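You operate a simulated robot arm through the tools that you are given. There is no shell and no other tool. Be economical: measure what you need, move in short steps, check, and stop when the job is done.

You run a simulated robot arm. Do the job below in one go: nothing can be reset, and whatever is moved stays where it is left.

## Task
Shut the feeder down: feed to 0, switch off, air shut, lock and try.

It is judged by the outcome, as a careful person would: the job done as asked, and still so three seconds after it is handed in. It fails if anything else is knocked over, pushed out of place, dropped, spilled or broken.

## Robot
A 7-joint arm with a two-finger parallel gripper, fixed in place. Base frame: the origin is at the foot of the arm, x ahead of it, y to its left, z up. Units: mm, degrees, N and s.
With the tool pointing down near the work surface it reaches from about 240 to 680 mm from the base axis. Its first joint turns from -66.0 to 66.0 degrees. Payload 2.4 kg.
The tool frame sits at the grasp point between the pads (the TCP): z along the fingers, y along the line on which they close. The tips reach 30 mm beyond it. The gripper opens to 94 mm. The fingers are 28 mm wide and 10 mm thick; the gripper's body (50 by 96 mm) begins 55 mm behind the TCP.
Orientation is that of the tool frame in the base frame, as [roll, pitch, yaw] about the fixed x, y, z axes, in that order (R = Rz(yaw) Ry(pitch) Rx(roll)). With the fingers straight down and closing along the base's y, the tool's x points along the base's -x, its y along +y and its z along -z.

## Interface
- The arm moves only by the tool nudge_tool. Its argument "steps" is a list of rows, each an object of numbers (a shift or turn left out is 0, a gripper value left out holds the last): "wx", "wy", "wz": the turn, a rotation vector about the tool's x, y, z in degrees; "x", "y", "z": the shift along the tool's x, y, z in mm; "hand": the closure, from 0 (fully open) to 1 (shut). In form: [{"wx": .., "wy": .., "wz": .., "x": .., "y": .., "z": .., "hand": ..}, ...]. A call has 1 to 8 rows; each row shifts and turns the commanded pose from where the row before left it, along the tool's axes as they then stand. Each row takes 0.2 s and may step no farther than 50 mm and 8.6 degrees from the row before; otherwise, or with a gripper value out of range, the whole call is refused. A pose out of reach is approached as far as the arm can. The call stops where the force on the tool passes 40 N (or 10 N more than at its start, if that is more) or the arm is blocked; 0.2 s more then pass. Each finger travels about 153 mm/s and halts on what it meets, pressing with about 25 N; the grip force reading is that of the motor and also rises with nothing between the fingers. The clock runs only during rows and for 0.2 s after the last one: add rows that do not move to give the fingers time. It gives the time, the measured TCP pose, the force on the tool (base axes), the opening and the grip force at its end, in the units of the frame above (readings bear some noise), and new pictures: "pictures" is both (left out), scene, wrist or none.
- Cameras (640 x 400 px; columns grow to the right, rows downward): "scene" is fixed at [53.5, 484.6, 1449]; the picture's right is [-0.61, -0.80, 0.00], its down [-0.42, 0.32, -0.85] and it looks along [0.68, -0.51, -0.53] (base axes); focal length 326 px, centre (320, 200). "wrist" rides on the gripper at [76, 14, -102] in the tool frame; the picture's right is [-0.18, 0.98, 0.00], its down [-0.75, -0.14, -0.64] and it looks along [-0.63, -0.12, 0.77] (tool axes); focal length 243 px, centre (320, 200). There is no depth. A picture from a camera that has moved, and an enlarged one, comes with that camera's place and axes in the base frame and with its lens.
- enlarge(camera, box): a new picture of the part [left, top, right, bottom] of that camera's present view, enlarged. The clock stands still meanwhile.
- close_job(): hands the job in; it is judged then, once.

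Work in short steps. Places have to be worked out from the pictures, the camera data and where the tool is seen: move nearer, look again, correct. Check each grasp and each placing, and mend what went wrong. You have 120 turns and 170 pictures in all, those below and enlarged ones among them. Open the gripper and draw the arm clear of the work before you hand the job in, unless the task says otherwise; then end with one line.

The tools are called after ">>>" as name(argument=value, ...) on one line, values as JSON. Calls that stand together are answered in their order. nudge_tool: Moves the arm, as the interface text tells. Its arguments: {"type":"object","properties":{"steps":{"type":"array"},"pictures":{"type":"string","enum":["both","scene","wrist","none"]}},"required":["steps"]} The other tools are called the same way: enlarge (camera, box) takes an enlarged picture of a part of a camera's view; close_job () hands the job in.

At the start:

```text
t: 0.0
tool_pos: [321.2, 53.5, 1171.7]
ee_rot: [-180.0, 0.0, -180.0]
force: [-0.1, -0.8, 0.7]
opening: 93.8
gripper_force: 0.0
```

scene: 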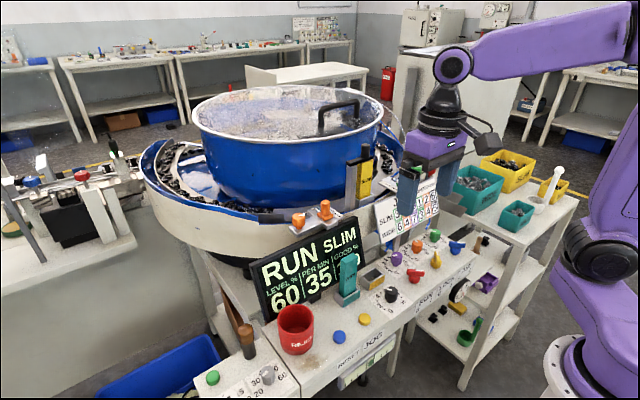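
wrist: 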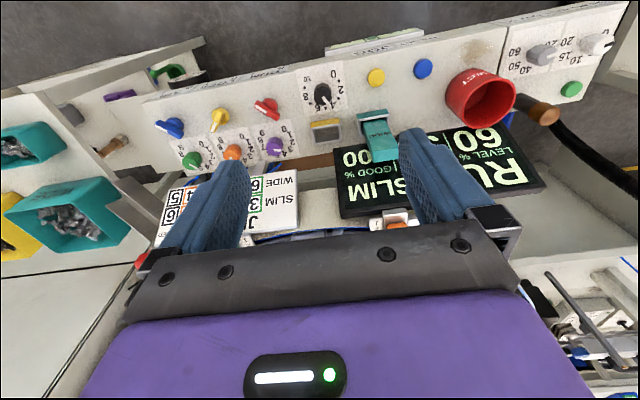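

The scene shows a feeder with a control panel; I enlarge to read the labels.

>>> enlarge(camera="scene", box=[320, 220, 520, 345])

>>> enlarge(camera="wrist", box=[130, 50, 370, 200])

>>> enlarge(camera="scene", box=[190, 275, 390, 400])

>>> enlarge(camera="wrist", box=[340, 20, 640, 208])

```text
3.20 times, centred on (420, 282) of scene
camera zoom: at [53.5, 484.6, 1449.0], right [-0.61, -0.8, 0.0], down [-0.42, 0.32, -0.85], along [0.68, -0.51, -0.53], focal length 1043 px, centre (0, -64)
```

zoom: 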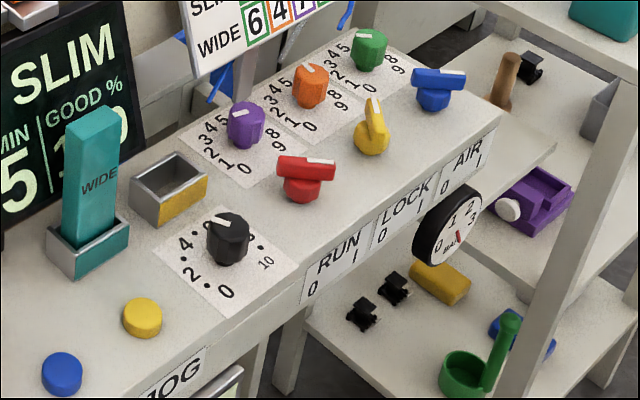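

```text
2.67 times, centred on (250, 125) of wrist
camera zoom: at [245.1, 67.9, 1276.2], right [0.18, 0.98, 0.0], down [0.75, -0.14, 0.64], along [0.63, -0.12, -0.77], focal length 647 px, centre (507, 400)
```

zoom: 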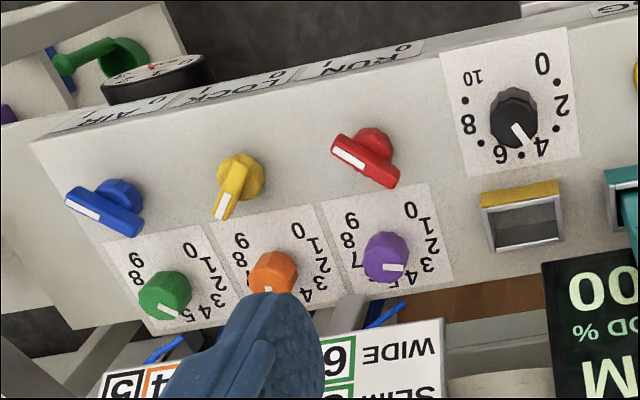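

```text
3.20 times, centred on (290, 338) of scene
camera zoom: at [53.5, 484.6, 1449.0], right [-0.61, -0.8, 0.0], down [-0.42, 0.32, -0.85], along [0.68, -0.51, -0.53], focal length 1043 px, centre (416, -240)
```

zoom: 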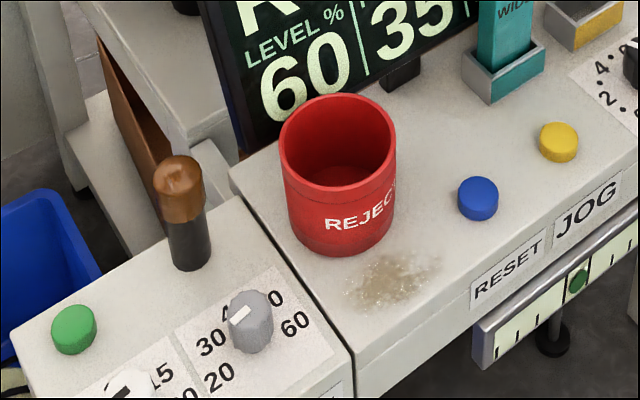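

```text
2.13 times, centred on (490, 114) of wrist
camera zoom: at [245.1, 67.9, 1276.2], right [0.18, 0.98, 0.0], down [0.75, -0.14, 0.64], along [0.63, -0.12, -0.77], focal length 516 px, centre (-42, 383)
```

zoom: 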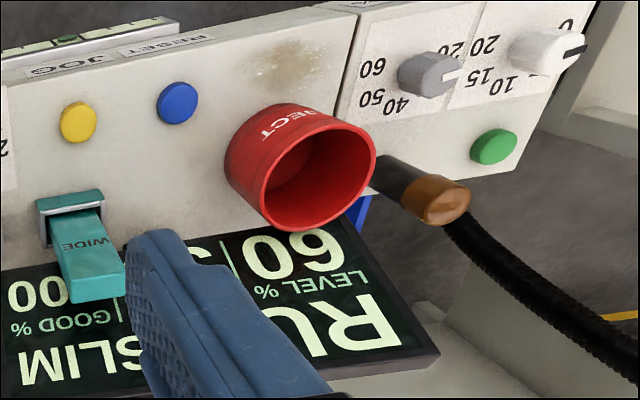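

The black 0–10 dial looks like the feed; red is RUN, yellow LOCK and blue AIR. I move the wrist camera above them to read their positions better.

>>> nudge_tool(steps=[{"y": -40, "x": 20}, {"y": -40, "x": 20}, {"x": 20, "z": 30}, {"z": 30}])

```text
t: 1.0
tool_pos: [262.0, -27.5, 1112.0]
ee_rot: [180.0, -0.1, 180.0]
force: [0.0, -1.0, -0.1]
opening: 93.6
gripper_force: 0.1
camera wrist: at [186.0, -12.6, 1216.0], right [0.18, 0.98, 0.0], down [0.75, -0.14, 0.64], along [0.63, -0.12, -0.77], focal length 243 px, centre (320, 200)
```

scene: 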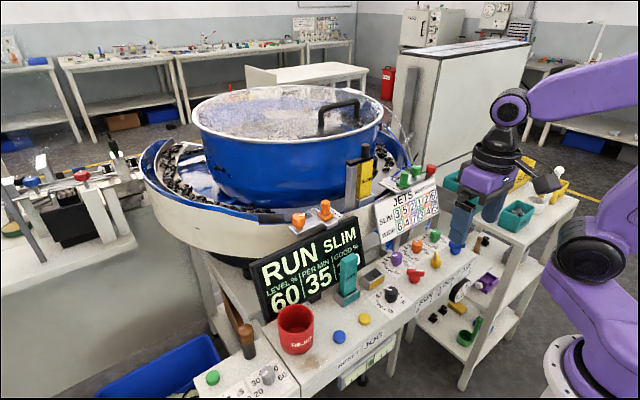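
wrist: 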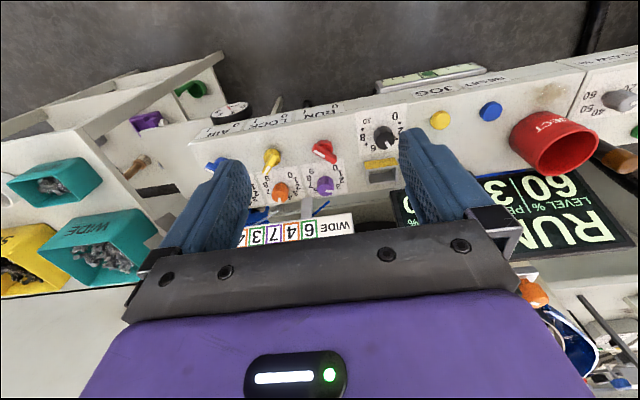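

I zoom on the knobs and the scene placard.

>>> enlarge(camera="wrist", box=[190, 90, 410, 228])

>>> enlarge(camera="scene", box=[370, 170, 490, 310])

>>> enlarge(camera="scene", box=[330, 300, 430, 400])

```text
2.90 times, centred on (300, 159) of wrist
camera zoom: at [186.0, -12.6, 1216.0], right [0.18, 0.98, 0.0], down [0.75, -0.14, 0.64], along [0.63, -0.12, -0.77], focal length 703 px, centre (378, 319)
```

zoom: 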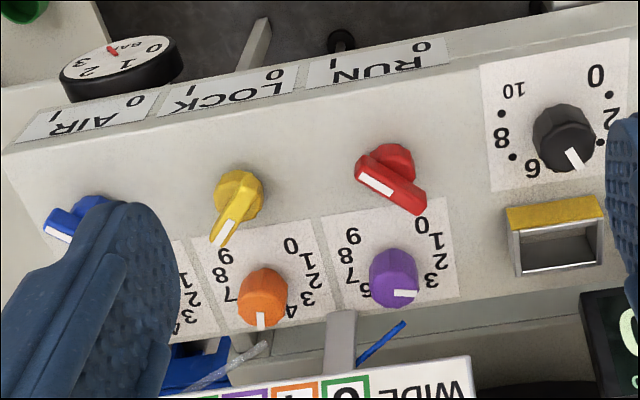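

```text
2.86 times, centred on (430, 240) of scene
camera zoom: at [53.5, 484.6, 1449.0], right [-0.61, -0.8, 0.0], down [-0.42, 0.32, -0.85], along [0.68, -0.51, -0.53], focal length 931 px, centre (6, 86)
```

zoom: 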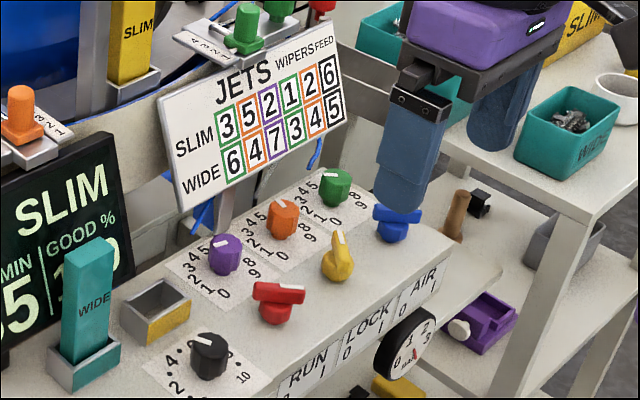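

```text
4.00 times, centred on (380, 350) of scene
camera zoom: at [53.5, 484.6, 1449.0], right [-0.61, -0.8, 0.0], down [-0.42, 0.32, -0.85], along [0.68, -0.51, -0.53], focal length 1304 px, centre (80, -400)
```

zoom: 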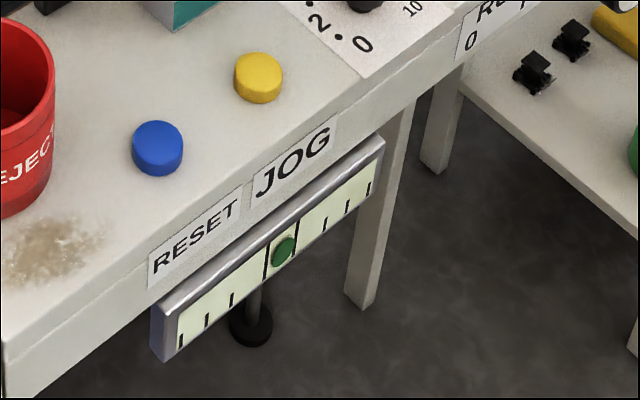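

The placard confirms black = FEED, now at about 4; red and blue point alike at I, yellow at 0. I go above the feed dial, narrowing the fingers, to align.

>>> nudge_tool(steps=[{"x": -30, "y": 26, "hand": 0.4}, {"x": -30, "y": 26, "z": 30}, {"x": -31, "y": 26, "z": 40}, {"z": 40}, {}])

```text
refused: row 3 steps farther than a row can; nothing moved
```

Smaller steps.

>>> nudge_tool(steps=[{"x": -30, "y": 26, "hand": 0.4}, {"x": -30, "y": 26, "z": 20}, {"x": -31, "y": 26, "z": 20}, {"z": 40}, {"z": 30}, {}])

```text
t: 2.4
tool_pos: [354.5, 47.5, 1003.0]
ee_rot: [179.9, -0.1, 179.9]
force: [-0.1, 0.2, 0.2]
opening: 56.3
gripper_force: 0.1
camera wrist: at [277.6, 62.5, 1107.2], right [0.18, 0.98, 0.0], down [0.75, -0.14, 0.64], along [0.63, -0.12, -0.77], focal length 243 px, centre (320, 200)
```

scene: 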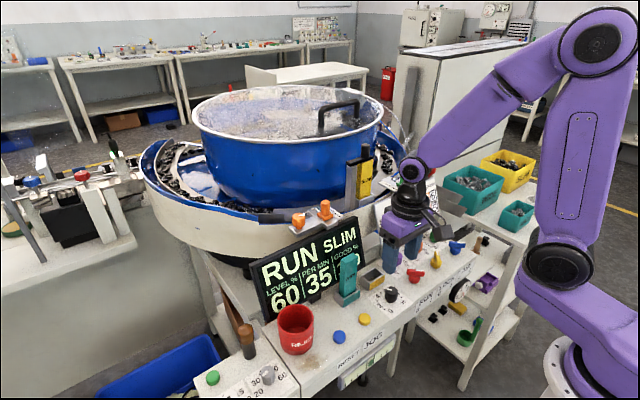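
wrist: 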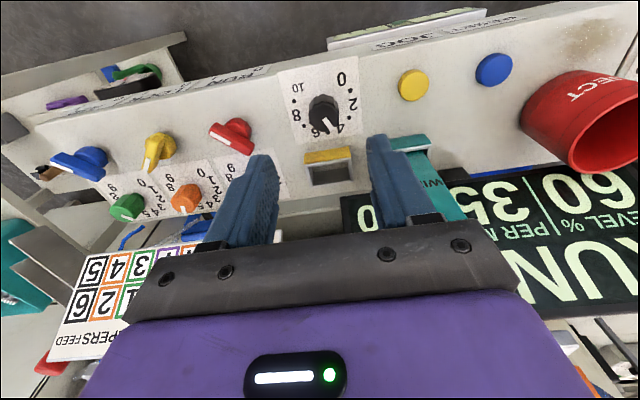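

Nearly aligned; I zoom for exact offsets.

>>> enlarge(camera="wrist", box=[260, 60, 380, 160])

>>> enlarge(camera="scene", box=[350, 200, 450, 320])

```text
4.00 times, centred on (320, 110) of wrist
camera zoom: at [277.6, 62.5, 1107.2], right [0.18, 0.98, 0.0], down [0.75, -0.14, 0.64], along [0.63, -0.12, -0.77], focal length 970 px, centre (320, 560)
```

zoom: 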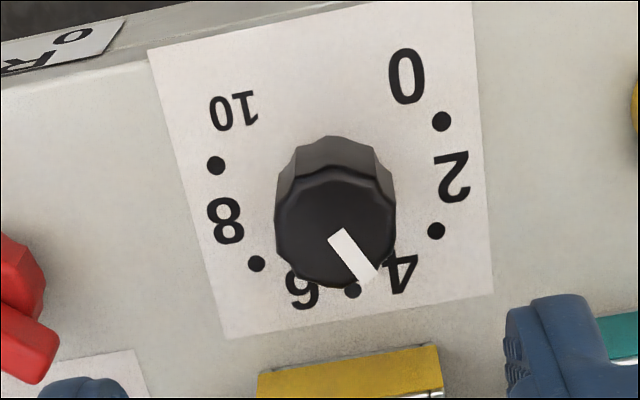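

```text
3.33 times, centred on (400, 260) of scene
camera zoom: at [53.5, 484.6, 1449.0], right [-0.61, -0.8, 0.0], down [-0.42, 0.32, -0.85], along [0.68, -0.51, -0.53], focal length 1086 px, centre (53, 0)
```

zoom: 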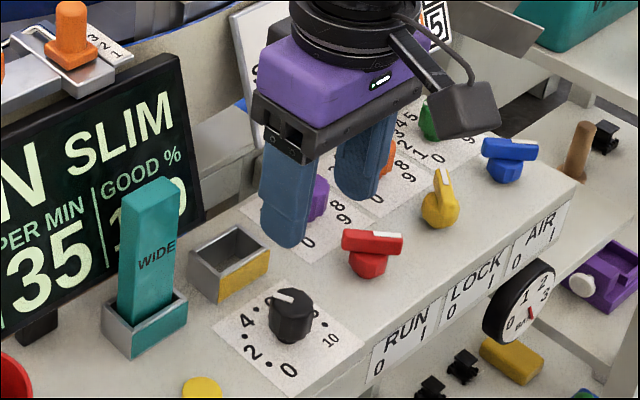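

The knob is about (358, 51), 24 mm across. I centre on it, narrow to ~42 mm and pre-turn clockwise so I can wind it back to 0.

>>> nudge_tool(steps=[{"x": -4, "y": 3.5, "hand": 0.56}, {"wz": 8}, {"wz": 8}, {"wz": 8}, {"wz": 8}, {"wz": 8}, {"wz": 8}, {"z": 40}])

```text
t: 4.2
tool_pos: [355.1, 56.1, 963.1]
ee_rot: [-180.0, 0.0, 131.9]
force: [0.0, -0.4, 0.4]
opening: 41.4
gripper_force: 0.1
camera wrist: at [314.7, 122.6, 1066.2], right [0.85, 0.52, 0.0], down [0.4, -0.66, 0.64], along [0.33, -0.55, -0.77], focal length 243 px, centre (320, 200)
```

scene: 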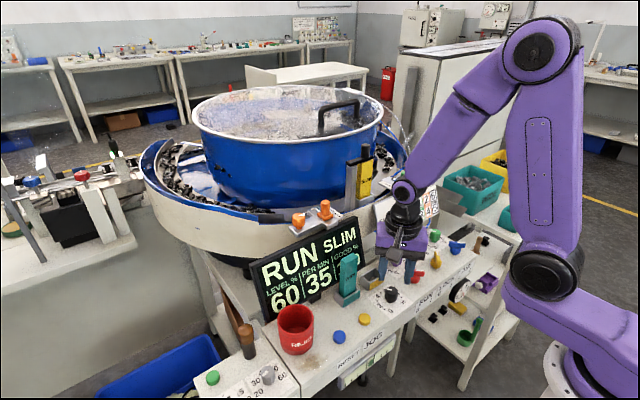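
wrist: 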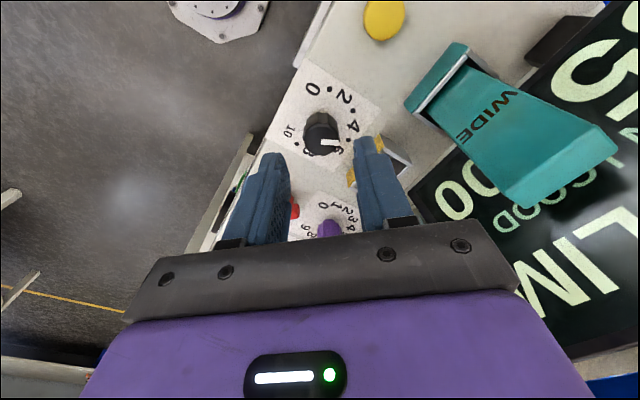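

Knob lies ~5 mm toward the image bottom; I correct and lower partway.

>>> nudge_tool(steps=[{"x": -5, "y": 1.5, "z": 10}, {"z": 20}, {}])

>>> enlarge(camera="wrist", box=[240, 80, 400, 220])

>>> enlarge(camera="scene", box=[340, 230, 440, 320])

```text
t: 5.0
tool_pos: [360.1, 53.0, 932.1]
ee_rot: [-180.0, 0.0, 132.0]
force: [-0.6, 0.1, -0.1]
opening: 41.3
gripper_force: 0.1
camera wrist: at [319.5, 119.6, 1036.0], right [0.85, 0.52, 0.0], down [0.4, -0.65, 0.64], along [0.33, -0.55, -0.77], focal length 243 px, centre (320, 200)
```

scene: 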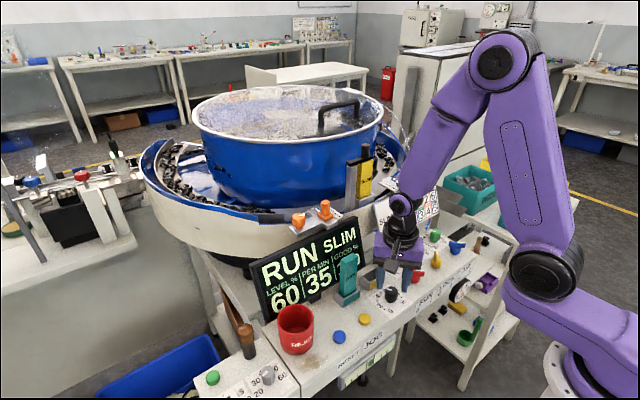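
wrist: 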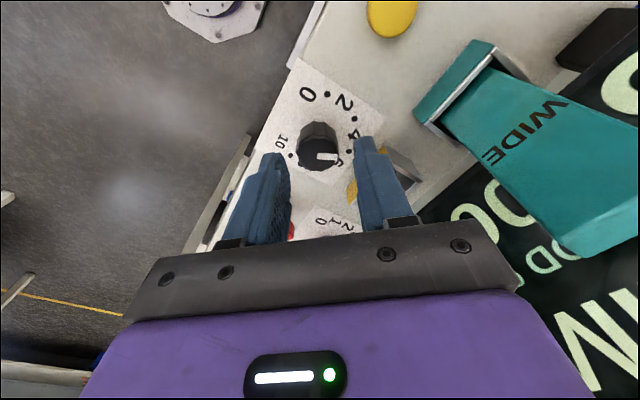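

```text
2.86 times, centred on (320, 150) of wrist
camera zoom: at [319.5, 119.6, 1036.0], right [0.85, 0.52, 0.0], down [0.4, -0.65, 0.64], along [0.33, -0.55, -0.77], focal length 693 px, centre (320, 343)
```

zoom: 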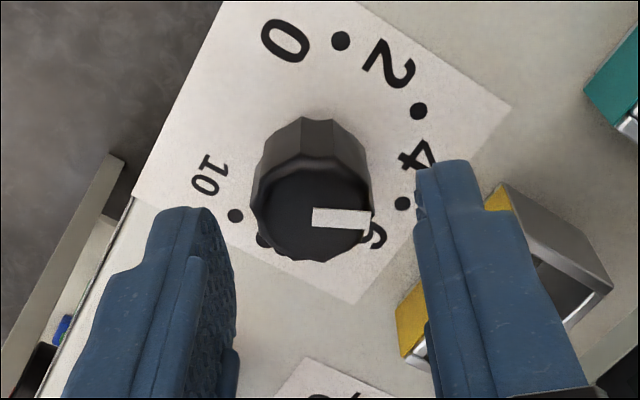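

```text
4.44 times, centred on (390, 275) of scene
camera zoom: at [53.5, 484.6, 1449.0], right [-0.61, -0.8, 0.0], down [-0.42, 0.32, -0.85], along [0.68, -0.51, -0.53], focal length 1449 px, centre (9, -133)
```

zoom: 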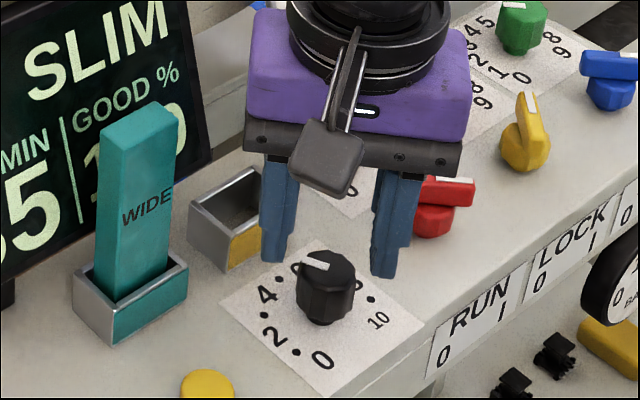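

Centred within 2 mm. I lower so the tips reach beside the knob and close.

>>> nudge_tool(steps=[{"z": 10, "y": -1}, {"z": 10}, {"z": 5}, {"hand": 0.85}, {"hand": 0.85}], pictures="wrist")

>>> enlarge(camera="scene", box=[340, 230, 440, 320])

```text
t: 6.2
tool_pos: [358.3, 51.0, 907.0]
ee_rot: [-179.8, -0.1, 132.0]
force: [-8.5, -5.5, 12.3]
opening: 27.1
gripper_force: 44.9
camera wrist: at [318.2, 118.5, 1011.3], right [0.85, 0.52, 0.0], down [0.4, -0.65, 0.64], along [0.33, -0.55, -0.77], focal length 243 px, centre (320, 200)
```

wrist: 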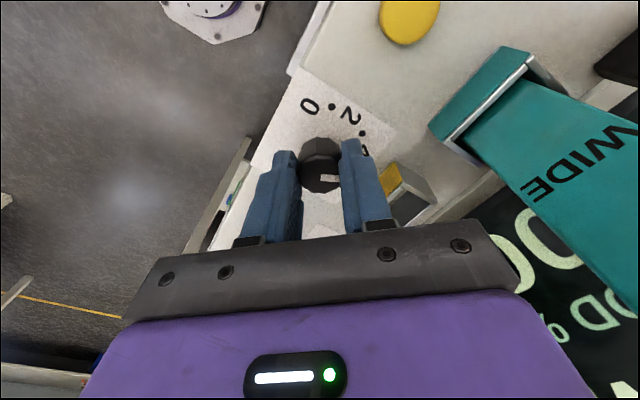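

```text
4.44 times, centred on (390, 275) of scene
camera zoom: at [53.2, 484.4, 1449.1], right [-0.61, -0.8, 0.0], down [-0.42, 0.32, -0.85], along [0.68, -0.51, -0.53], focal length 1449 px, centre (9, -133)
```

zoom: 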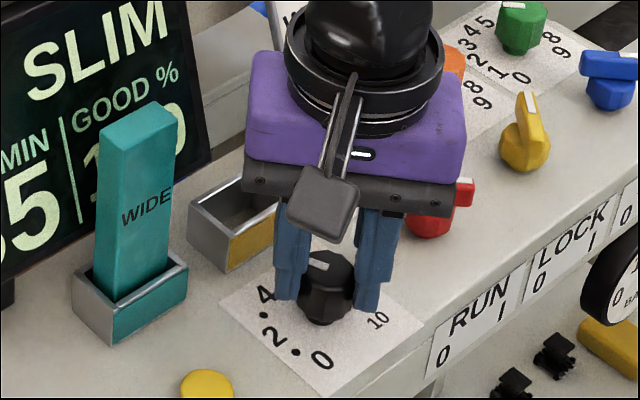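

Gripped at 27 mm. I turn counter-clockwise toward 0.

>>> nudge_tool(steps=[{"y": -0.8, "wz": -7}, {"wz": -8}, {"wz": -8}, {"wz": -8}, {"wz": -8}, {"wz": -8}], pictures="wrist")

>>> enlarge(camera="scene", box=[240, 200, 440, 325])

```text
t: 7.6
tool_pos: [358.0, 49.7, 907.9]
ee_rot: [-179.9, -0.3, 179.1]
force: [-14.7, -8.5, -19.4]
opening: 26.9
gripper_force: 44.6
camera wrist: at [282.1, 66.2, 1011.6], right [0.2, 0.98, 0.0], down [0.75, -0.15, 0.64], along [0.63, -0.13, -0.77], focal length 243 px, centre (320, 200)
```

wrist: 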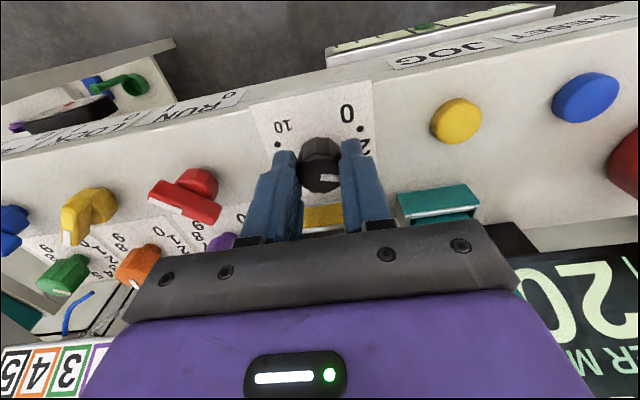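

```text
3.20 times, centred on (340, 262) of scene
camera zoom: at [53.4, 484.4, 1449.1], right [-0.61, -0.8, 0.0], down [-0.42, 0.32, -0.85], along [0.68, -0.51, -0.53], focal length 1043 px, centre (256, 0)
```

zoom: 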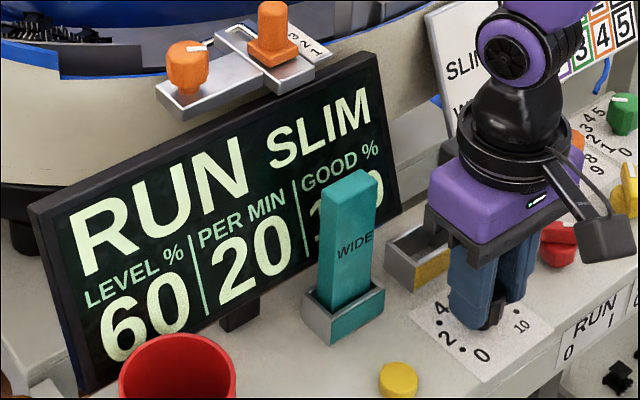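

Rate dropped 35→20, so it works. I continue turning.

>>> nudge_tool(steps=[{"wz": -8}, {"wz": -8}, {"wz": -8}, {"wz": -8}, {"wz": -8}, {"wz": -8}, {"wz": -8}], pictures="wrist")

>>> enlarge(camera="scene", box=[240, 200, 440, 325])

>>> enlarge(camera="wrist", box=[260, 80, 400, 220])

```text
t: 9.2
tool_pos: [359.0, 48.3, 906.2]
ee_rot: [179.9, -0.1, -125.0]
force: [-5.1, -35.0, 0.9]
opening: 27.1
gripper_force: 45.3
camera wrist: at [303.5, -5.0, 1011.8], right [-0.7, 0.71, 0.0], down [0.55, 0.54, 0.64], along [0.46, 0.45, -0.77], focal length 243 px, centre (320, 200)
```

wrist: 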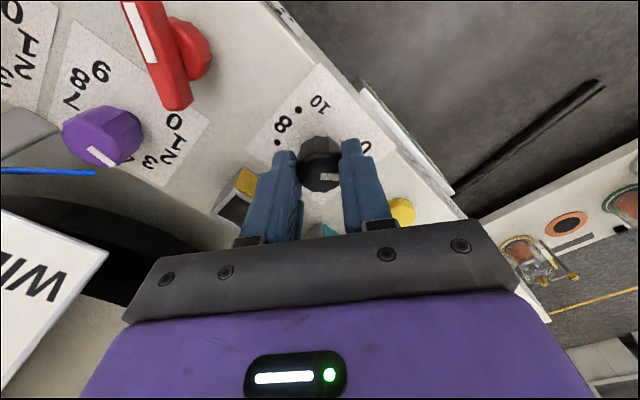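

```text
3.20 times, centred on (340, 262) of scene
camera zoom: at [53.4, 483.7, 1449.3], right [-0.61, -0.8, 0.0], down [-0.42, 0.32, -0.85], along [0.68, -0.51, -0.53], focal length 1043 px, centre (256, 0)
```

zoom: 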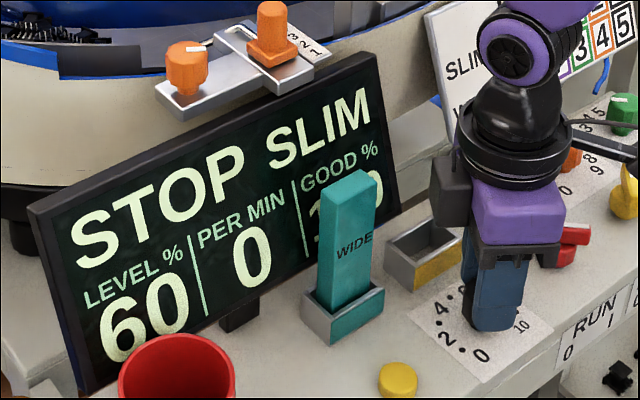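

```text
2.86 times, centred on (330, 150) of wrist
camera zoom: at [303.5, -5.0, 1011.8], right [-0.7, 0.71, 0.0], down [0.55, 0.54, 0.64], along [0.46, 0.45, -0.77], focal length 693 px, centre (291, 343)
```

zoom: 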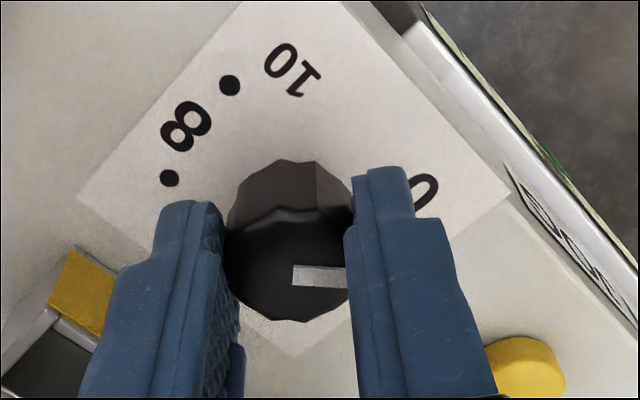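

Display shows STOP, 0/min. I relieve the side force and turn a few more degrees to be certain of the 0 end.

>>> nudge_tool(steps=[{"x": 1.2, "y": -0.9}, {"wz": -3}, {"wz": -3}], pictures="none")

>>> enlarge(camera="wrist", box=[260, 80, 400, 220])

```text
t: 10.0
tool_pos: [359.1, 48.8, 908.2]
ee_rot: [179.9, -0.1, -118.9]
force: [-4.8, -28.1, 7.6]
opening: 26.9
gripper_force: 44.8
```

```text
2.86 times, centred on (330, 150) of wrist
camera zoom: at [309.6, -10.4, 1011.6], right [-0.77, 0.64, 0.0], down [0.49, 0.59, 0.64], along [0.41, 0.49, -0.77], focal length 693 px, centre (291, 343)
```

zoom: 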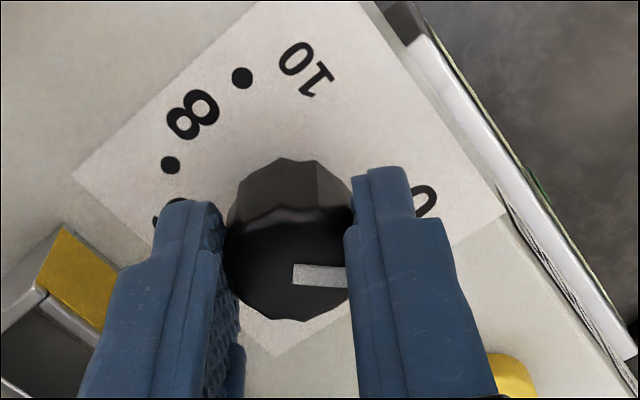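

I release, lift and look at the dial.

>>> nudge_tool(steps=[{"hand": 0.56}, {"hand": 0.56}, {"z": -30}, {"z": -40}, {"wz": 8}, {"wz": 8}])

>>> enlarge(camera="wrist", box=[260, 70, 380, 190])

>>> enlarge(camera="scene", box=[340, 230, 480, 320])

```text
t: 11.4
tool_pos: [359.7, 51.0, 977.3]
ee_rot: [-179.9, 0.0, -135.1]
force: [-0.8, -0.8, 0.0]
opening: 41.3
gripper_force: 0.1
camera wrist: at [295.8, 7.6, 1080.9], right [-0.56, 0.83, 0.0], down [0.63, 0.43, 0.64], along [0.53, 0.36, -0.77], focal length 243 px, centre (320, 200)
```

scene: 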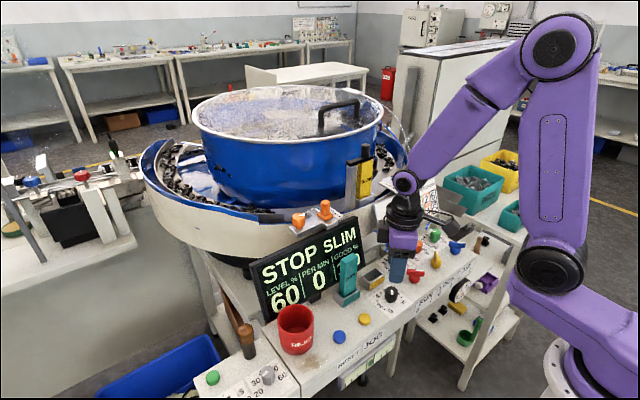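
wrist: 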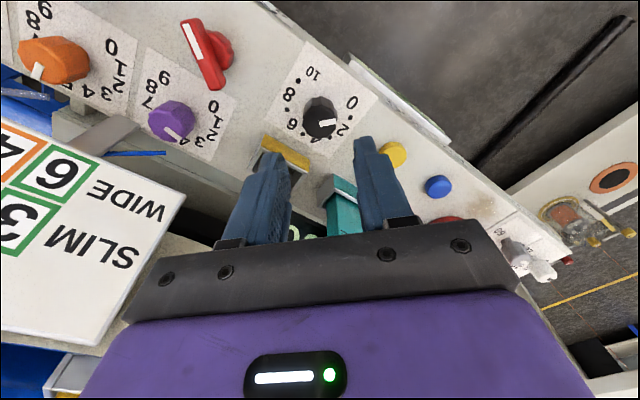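

```text
3.33 times, centred on (320, 130) of wrist
camera zoom: at [295.8, 7.6, 1080.9], right [-0.56, 0.83, 0.0], down [0.63, 0.43, 0.64], along [0.53, 0.36, -0.77], focal length 809 px, centre (320, 433)
```

zoom: 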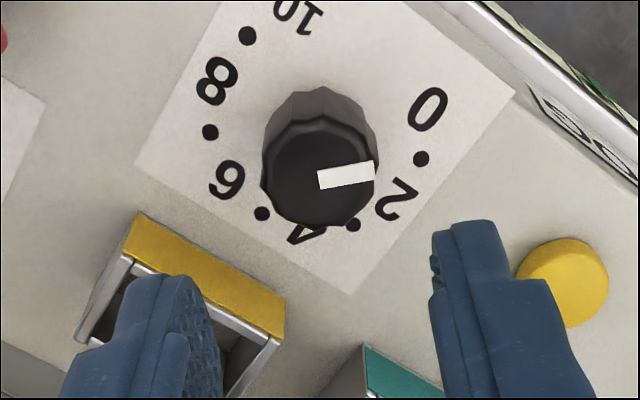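

```text
4.44 times, centred on (410, 275) of scene
camera zoom: at [53.5, 484.6, 1449.0], right [-0.61, -0.8, 0.0], down [-0.42, 0.32, -0.85], along [0.68, -0.51, -0.53], focal length 1449 px, centre (-80, -133)
```

zoom: 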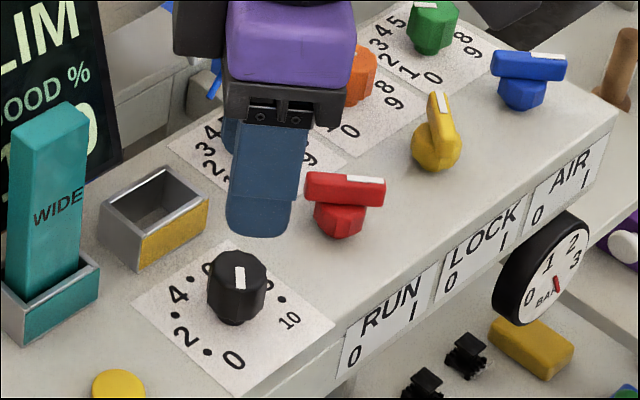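

Feed points at 0. Next is RUN: I lift and test whether the wrist can turn the further ~90° that will be needed.

>>> nudge_tool(steps=[{"z": -30, "wz": -8}, {"wz": -8}, {"wz": -8}, {"wz": -8}, {"wz": -8}, {"wz": -8}, {"wz": -8}, {"wz": -8}], pictures="none")

>>> nudge_tool(steps=[{"wz": -8}, {"wz": -8}, {"wz": -8}, {"wz": -8}], pictures="none")

```text
t: 13.2
tool_pos: [357.8, 50.0, 1007.3]
ee_rot: [-180.0, 0.0, -70.8]
force: [-0.3, -0.3, 0.5]
opening: 41.5
gripper_force: 0.1
```

```text
t: 14.2
tool_pos: [359.1, 48.9, 1008.0]
ee_rot: [179.9, 0.0, -38.9]
force: [0.0, 0.5, -0.4]
opening: 41.1
gripper_force: 0.0
```

The wrist reaches. I rotate back and move over the red switch.

>>> nudge_tool(steps=[{"wz": 8}, {"wz": 8}, {"wz": 8}, {"wz": 8}, {"wz": 8}, {"wz": 8}, {"wz": 8}, {"wz": 8}], pictures="none")

>>> nudge_tool(steps=[{"wz": 8}, {"wz": 8}, {"wz": 8}, {"wz": 4}, {"x": 27, "y": -28}, {"x": 27, "y": -28}, {}])

>>> enlarge(camera="wrist", box=[250, 50, 390, 190])

```text
t: 16.0
tool_pos: [359.6, 49.3, 1007.3]
ee_rot: [-180.0, 0.0, -103.1]
force: [0.1, 0.0, -0.3]
opening: 41.4
gripper_force: 0.0
```

```text
t: 17.6
tool_pos: [368.2, -29.2, 1007.4]
ee_rot: [180.0, 0.0, -131.0]
force: [-0.1, -0.2, 0.5]
opening: 41.2
gripper_force: 0.0
camera wrist: at [307.5, -76.0, 1111.3], right [-0.62, 0.78, 0.0], down [0.6, 0.48, 0.64], along [0.5, 0.4, -0.77], focal length 243 px, centre (320, 200)
```

scene: 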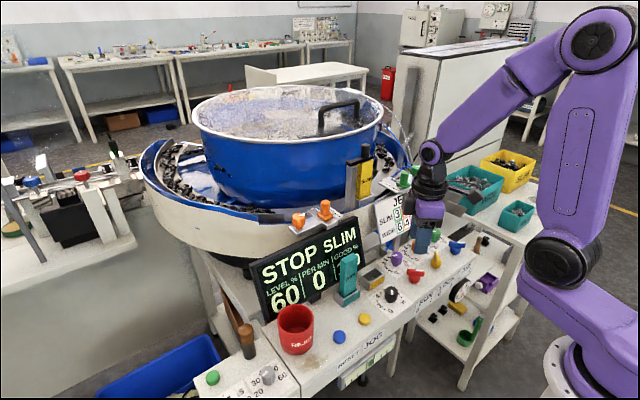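
wrist: 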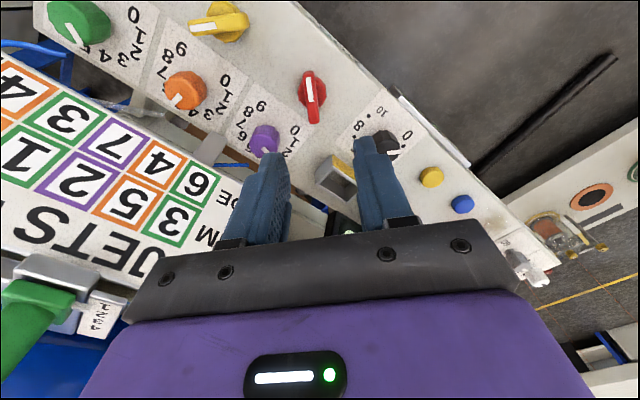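

```text
2.86 times, centred on (320, 120) of wrist
camera zoom: at [307.5, -76.0, 1111.3], right [-0.62, 0.78, 0.0], down [0.6, 0.48, 0.64], along [0.5, 0.4, -0.77], focal length 693 px, centre (320, 429)
```

zoom: 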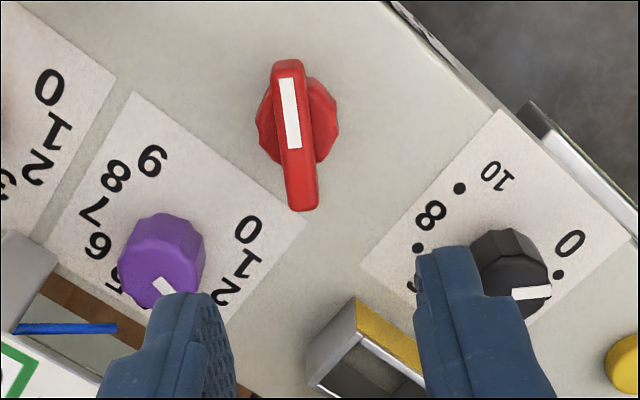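

Bar is nearly aligned with the tool; I shift ~15 mm along tool x, −7 in y, turn −3° and lower to check.

>>> nudge_tool(steps=[{"x": 14, "y": -7}, {"wz": -3, "z": 30}, {"z": 10}, {}])

>>> enlarge(camera="wrist", box=[250, 80, 390, 220])

>>> enlarge(camera="scene", box=[370, 220, 470, 300])

```text
t: 18.6
tool_pos: [363.0, -41.9, 967.2]
ee_rot: [-180.0, 0.0, -128.0]
force: [0.5, -0.1, 0.0]
opening: 41.7
gripper_force: 0.1
camera wrist: at [304.7, -92.0, 1072.2], right [-0.66, 0.75, 0.0], down [0.57, 0.51, 0.64], along [0.48, 0.42, -0.77], focal length 243 px, centre (320, 200)
```

scene: 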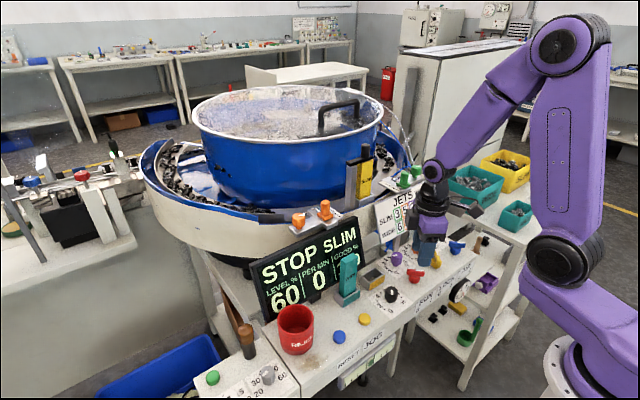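
wrist: 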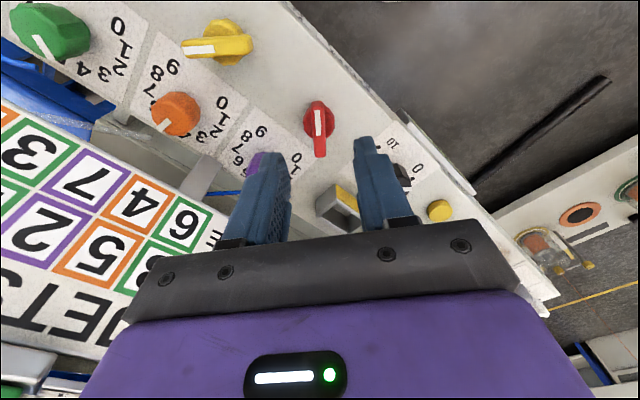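

```text
2.86 times, centred on (320, 150) of wrist
camera zoom: at [304.7, -92.0, 1072.2], right [-0.66, 0.75, 0.0], down [0.57, 0.51, 0.64], along [0.48, 0.42, -0.77], focal length 693 px, centre (320, 343)
```

zoom: 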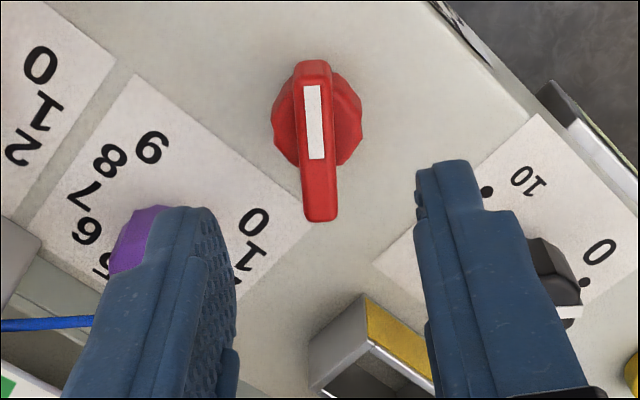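

```text
5.00 times, centred on (420, 260) of scene
camera zoom: at [53.5, 484.6, 1449.0], right [-0.61, -0.8, 0.0], down [-0.42, 0.32, -0.85], along [0.68, -0.51, -0.53], focal length 1630 px, centre (-180, -100)
```

zoom: 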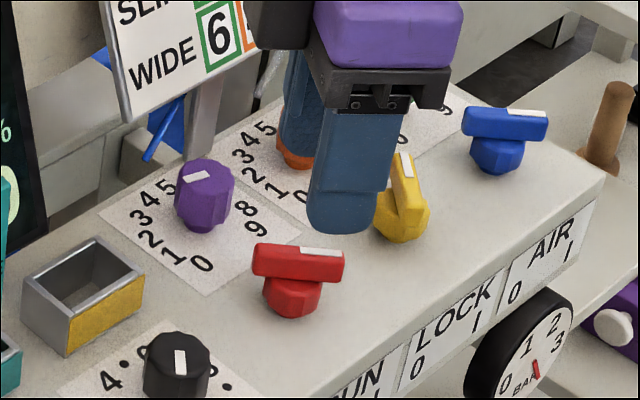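

Aligned. I lower to put the tips around the bar and close.

>>> nudge_tool(steps=[{"x": 2, "z": 25}, {"z": 24}, {"hand": 0.95}, {"hand": 0.95}, {}], pictures="wrist")

>>> enlarge(camera="scene", box=[370, 220, 470, 300])

```text
t: 19.8
tool_pos: [364.0, -43.5, 918.2]
ee_rot: [-179.9, 0.1, -128.0]
force: [6.1, -4.5, -8.6]
opening: 9.8
gripper_force: 43.4
camera wrist: at [304.8, -93.5, 1022.9], right [-0.66, 0.75, 0.0], down [0.57, 0.51, 0.64], along [0.48, 0.42, -0.77], focal length 243 px, centre (320, 200)
```

wrist: 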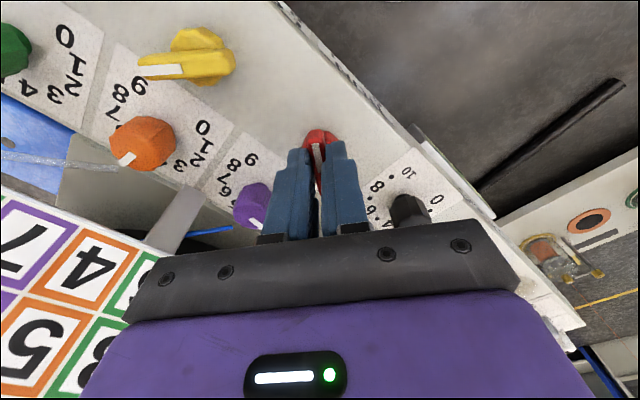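

```text
5.00 times, centred on (420, 260) of scene
camera zoom: at [53.8, 484.4, 1449.1], right [-0.61, -0.8, 0.0], down [-0.42, 0.32, -0.85], along [0.68, -0.51, -0.53], focal length 1630 px, centre (-180, -100)
```

zoom: 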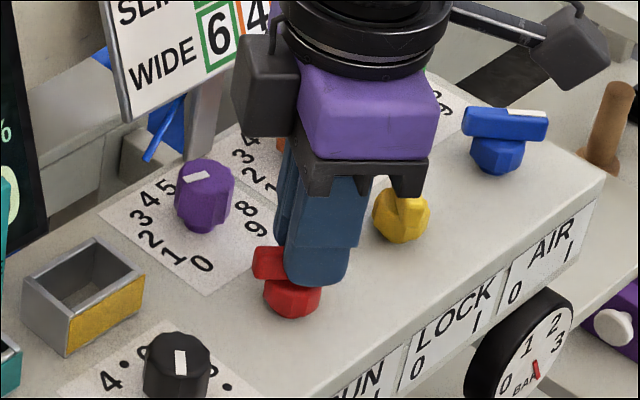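

Gripping the bar (9.8 mm). I turn counter-clockwise toward 0.

>>> nudge_tool(steps=[{"wz": -6}, {"wz": -8}, {"wz": -8}, {"wz": -8}], pictures="wrist")

>>> enlarge(camera="scene", box=[260, 190, 470, 320])

```text
t: 20.8
tool_pos: [364.7, -43.6, 917.9]
ee_rot: [-179.3, 0.2, -97.7]
force: [20.6, 9.5, 19.1]
opening: 9.7
gripper_force: 43.6
camera wrist: at [339.1, -116.7, 1022.6], right [-0.95, 0.31, -0.01], down [0.23, 0.73, 0.65], along [0.21, 0.61, -0.76], focal length 243 px, centre (320, 200)
```

wrist: 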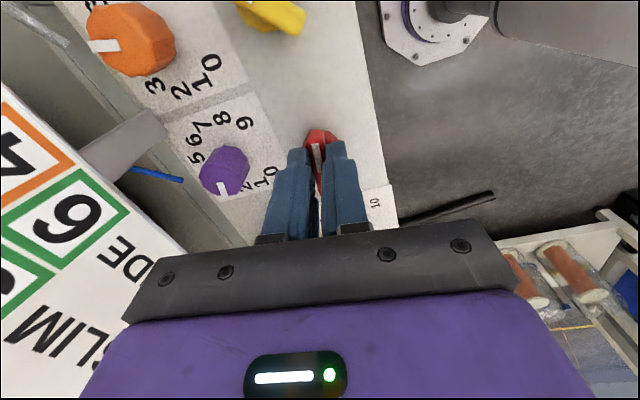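

```text
3.05 times, centred on (365, 255) of scene
camera zoom: at [53.8, 484.8, 1448.9], right [-0.61, -0.8, 0.0], down [-0.42, 0.32, -0.85], along [0.68, -0.51, -0.53], focal length 993 px, centre (183, 32)
```

zoom: 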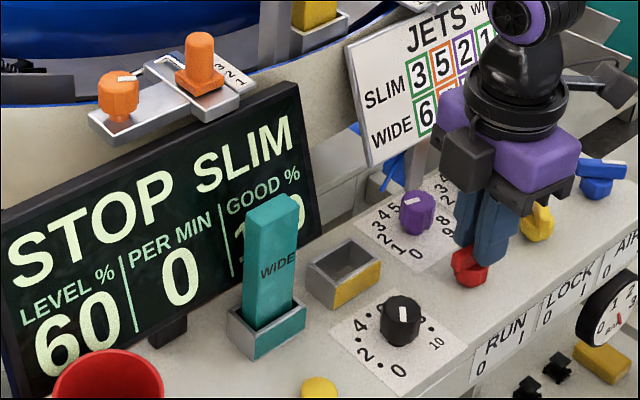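

It turns; I relieve the sideways load slightly and go on.

>>> nudge_tool(steps=[{"y": -1, "x": -0.5}, {"wz": -8}, {"wz": -8}, {"wz": -8}], pictures="wrist")

>>> enlarge(camera="scene", box=[370, 200, 490, 300])

```text
t: 21.8
tool_pos: [367.3, -43.9, 919.3]
ee_rot: [-179.4, -0.2, -73.7]
force: [23.1, 21.6, 1.8]
opening: 9.8
gripper_force: 43.9
camera wrist: at [372.8, -120.3, 1022.9], right [-1.0, -0.1, -0.01], down [-0.08, 0.76, 0.64], along [-0.05, 0.64, -0.77], focal length 243 px, centre (320, 200)
```

wrist: 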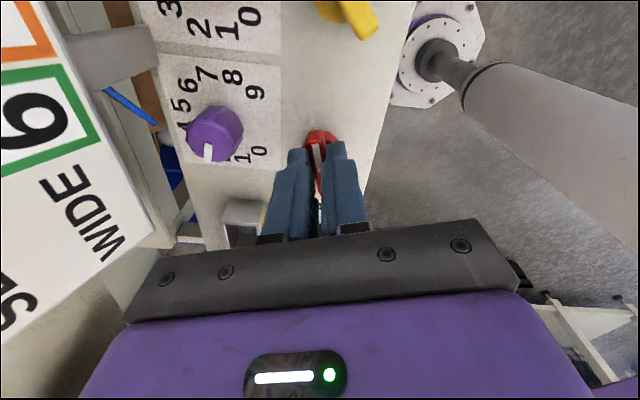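

```text
4.00 times, centred on (430, 250) of scene
camera zoom: at [54.1, 485.1, 1448.8], right [-0.61, -0.8, 0.0], down [-0.42, 0.32, -0.85], along [0.68, -0.51, -0.53], focal length 1304 px, centre (-120, 0)
```

zoom: 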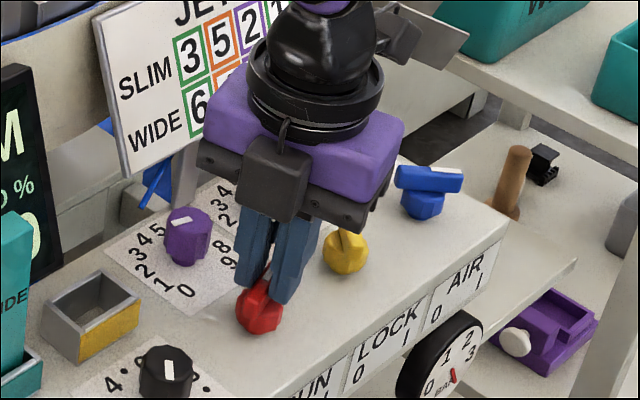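

>>> nudge_tool(steps=[{"y": -1.2, "x": -0.8}, {"wz": -8}, {"wz": -8}, {"wz": -8}], pictures="wrist")

>>> enlarge(camera="scene", box=[370, 200, 490, 300])

```text
t: 22.6
tool_pos: [367.4, -44.5, 920.2]
ee_rot: [-179.3, -0.3, -62.1]
force: [5.2, 0.6, -13.4]
opening: 10.0
gripper_force: 43.4
stopped in row 3: the force on the tool passed its limit (the readings are from after the stop); the commanded pose is now the measured one
camera wrist: at [388.9, -116.9, 1023.4], right [-0.95, -0.3, -0.01], down [-0.24, 0.73, 0.64], along [-0.18, 0.61, -0.77], focal length 243 px, centre (320, 200)
```

wrist: 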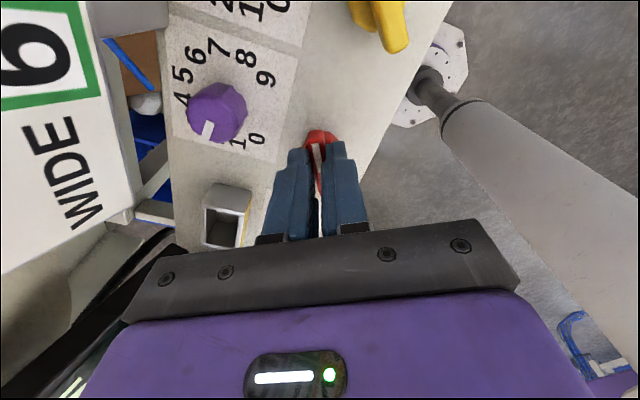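

```text
4.00 times, centred on (430, 250) of scene
camera zoom: at [53.9, 484.6, 1449.0], right [-0.61, -0.8, 0.0], down [-0.42, 0.32, -0.85], along [0.68, -0.51, -0.53], focal length 1304 px, centre (-120, 0)
```

zoom: 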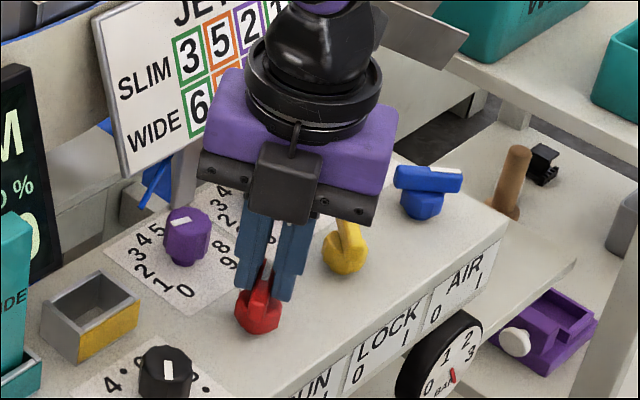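

It stopped at 66° of turn. I release and lift a bit to see how red sits relative to yellow.

>>> nudge_tool(steps=[{"hand": 0.6}, {"hand": 0.6}, {"z": -30}, {"z": -20}])

>>> enlarge(camera="wrist", box=[240, 0, 440, 200])

>>> enlarge(camera="scene", box=[370, 200, 490, 300])

```text
t: 23.6
tool_pos: [368.2, -46.0, 970.4]
ee_rot: [-179.3, -0.3, -62.0]
force: [0.2, -0.2, -0.1]
opening: 37.8
gripper_force: 0.0
camera wrist: at [388.7, -119.0, 1074.6], right [-0.95, -0.3, -0.01], down [-0.24, 0.73, 0.64], along [-0.18, 0.61, -0.77], focal length 243 px, centre (320, 200)
```

scene: 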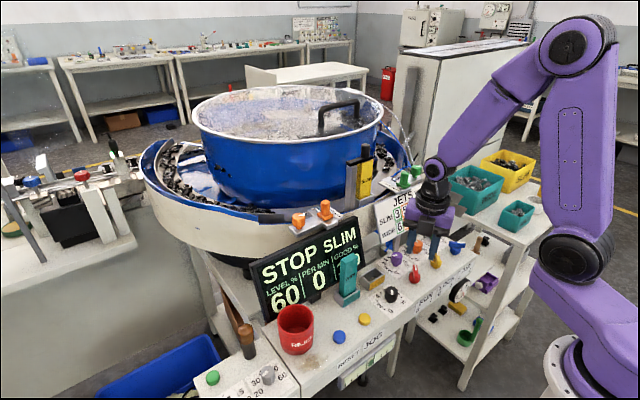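
wrist: 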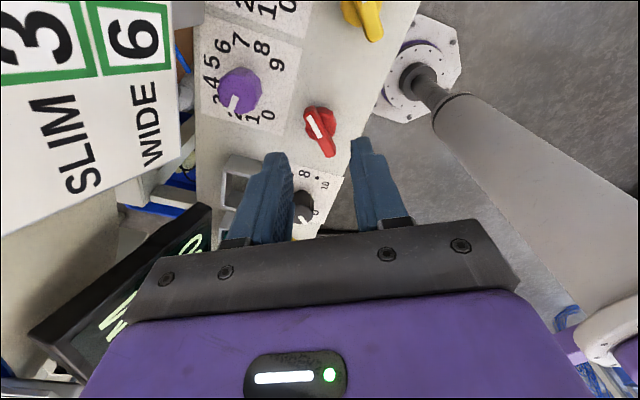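

```text
2.00 times, centred on (340, 100) of wrist
camera zoom: at [388.7, -119.0, 1074.6], right [-0.95, -0.3, -0.01], down [-0.24, 0.73, 0.64], along [-0.18, 0.61, -0.77], focal length 485 px, centre (280, 400)
```

zoom: 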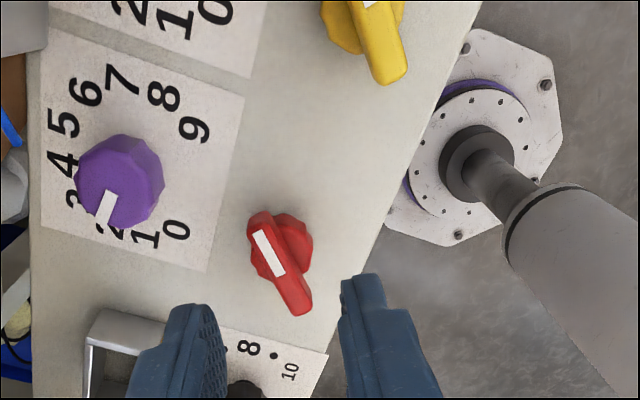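

```text
4.00 times, centred on (430, 250) of scene
camera zoom: at [53.5, 484.6, 1449.0], right [-0.61, -0.8, 0.0], down [-0.42, 0.32, -0.85], along [0.68, -0.51, -0.53], focal length 1304 px, centre (-120, 0)
```

zoom: 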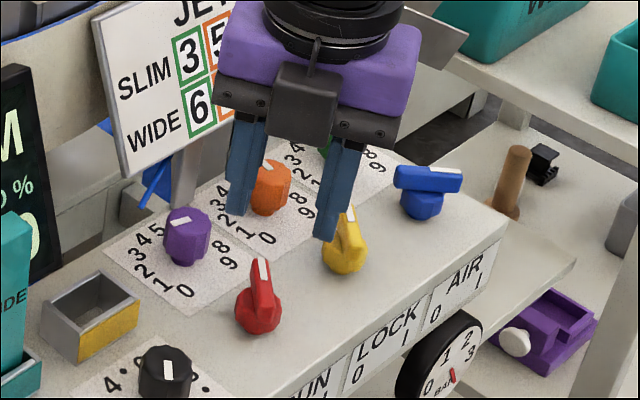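

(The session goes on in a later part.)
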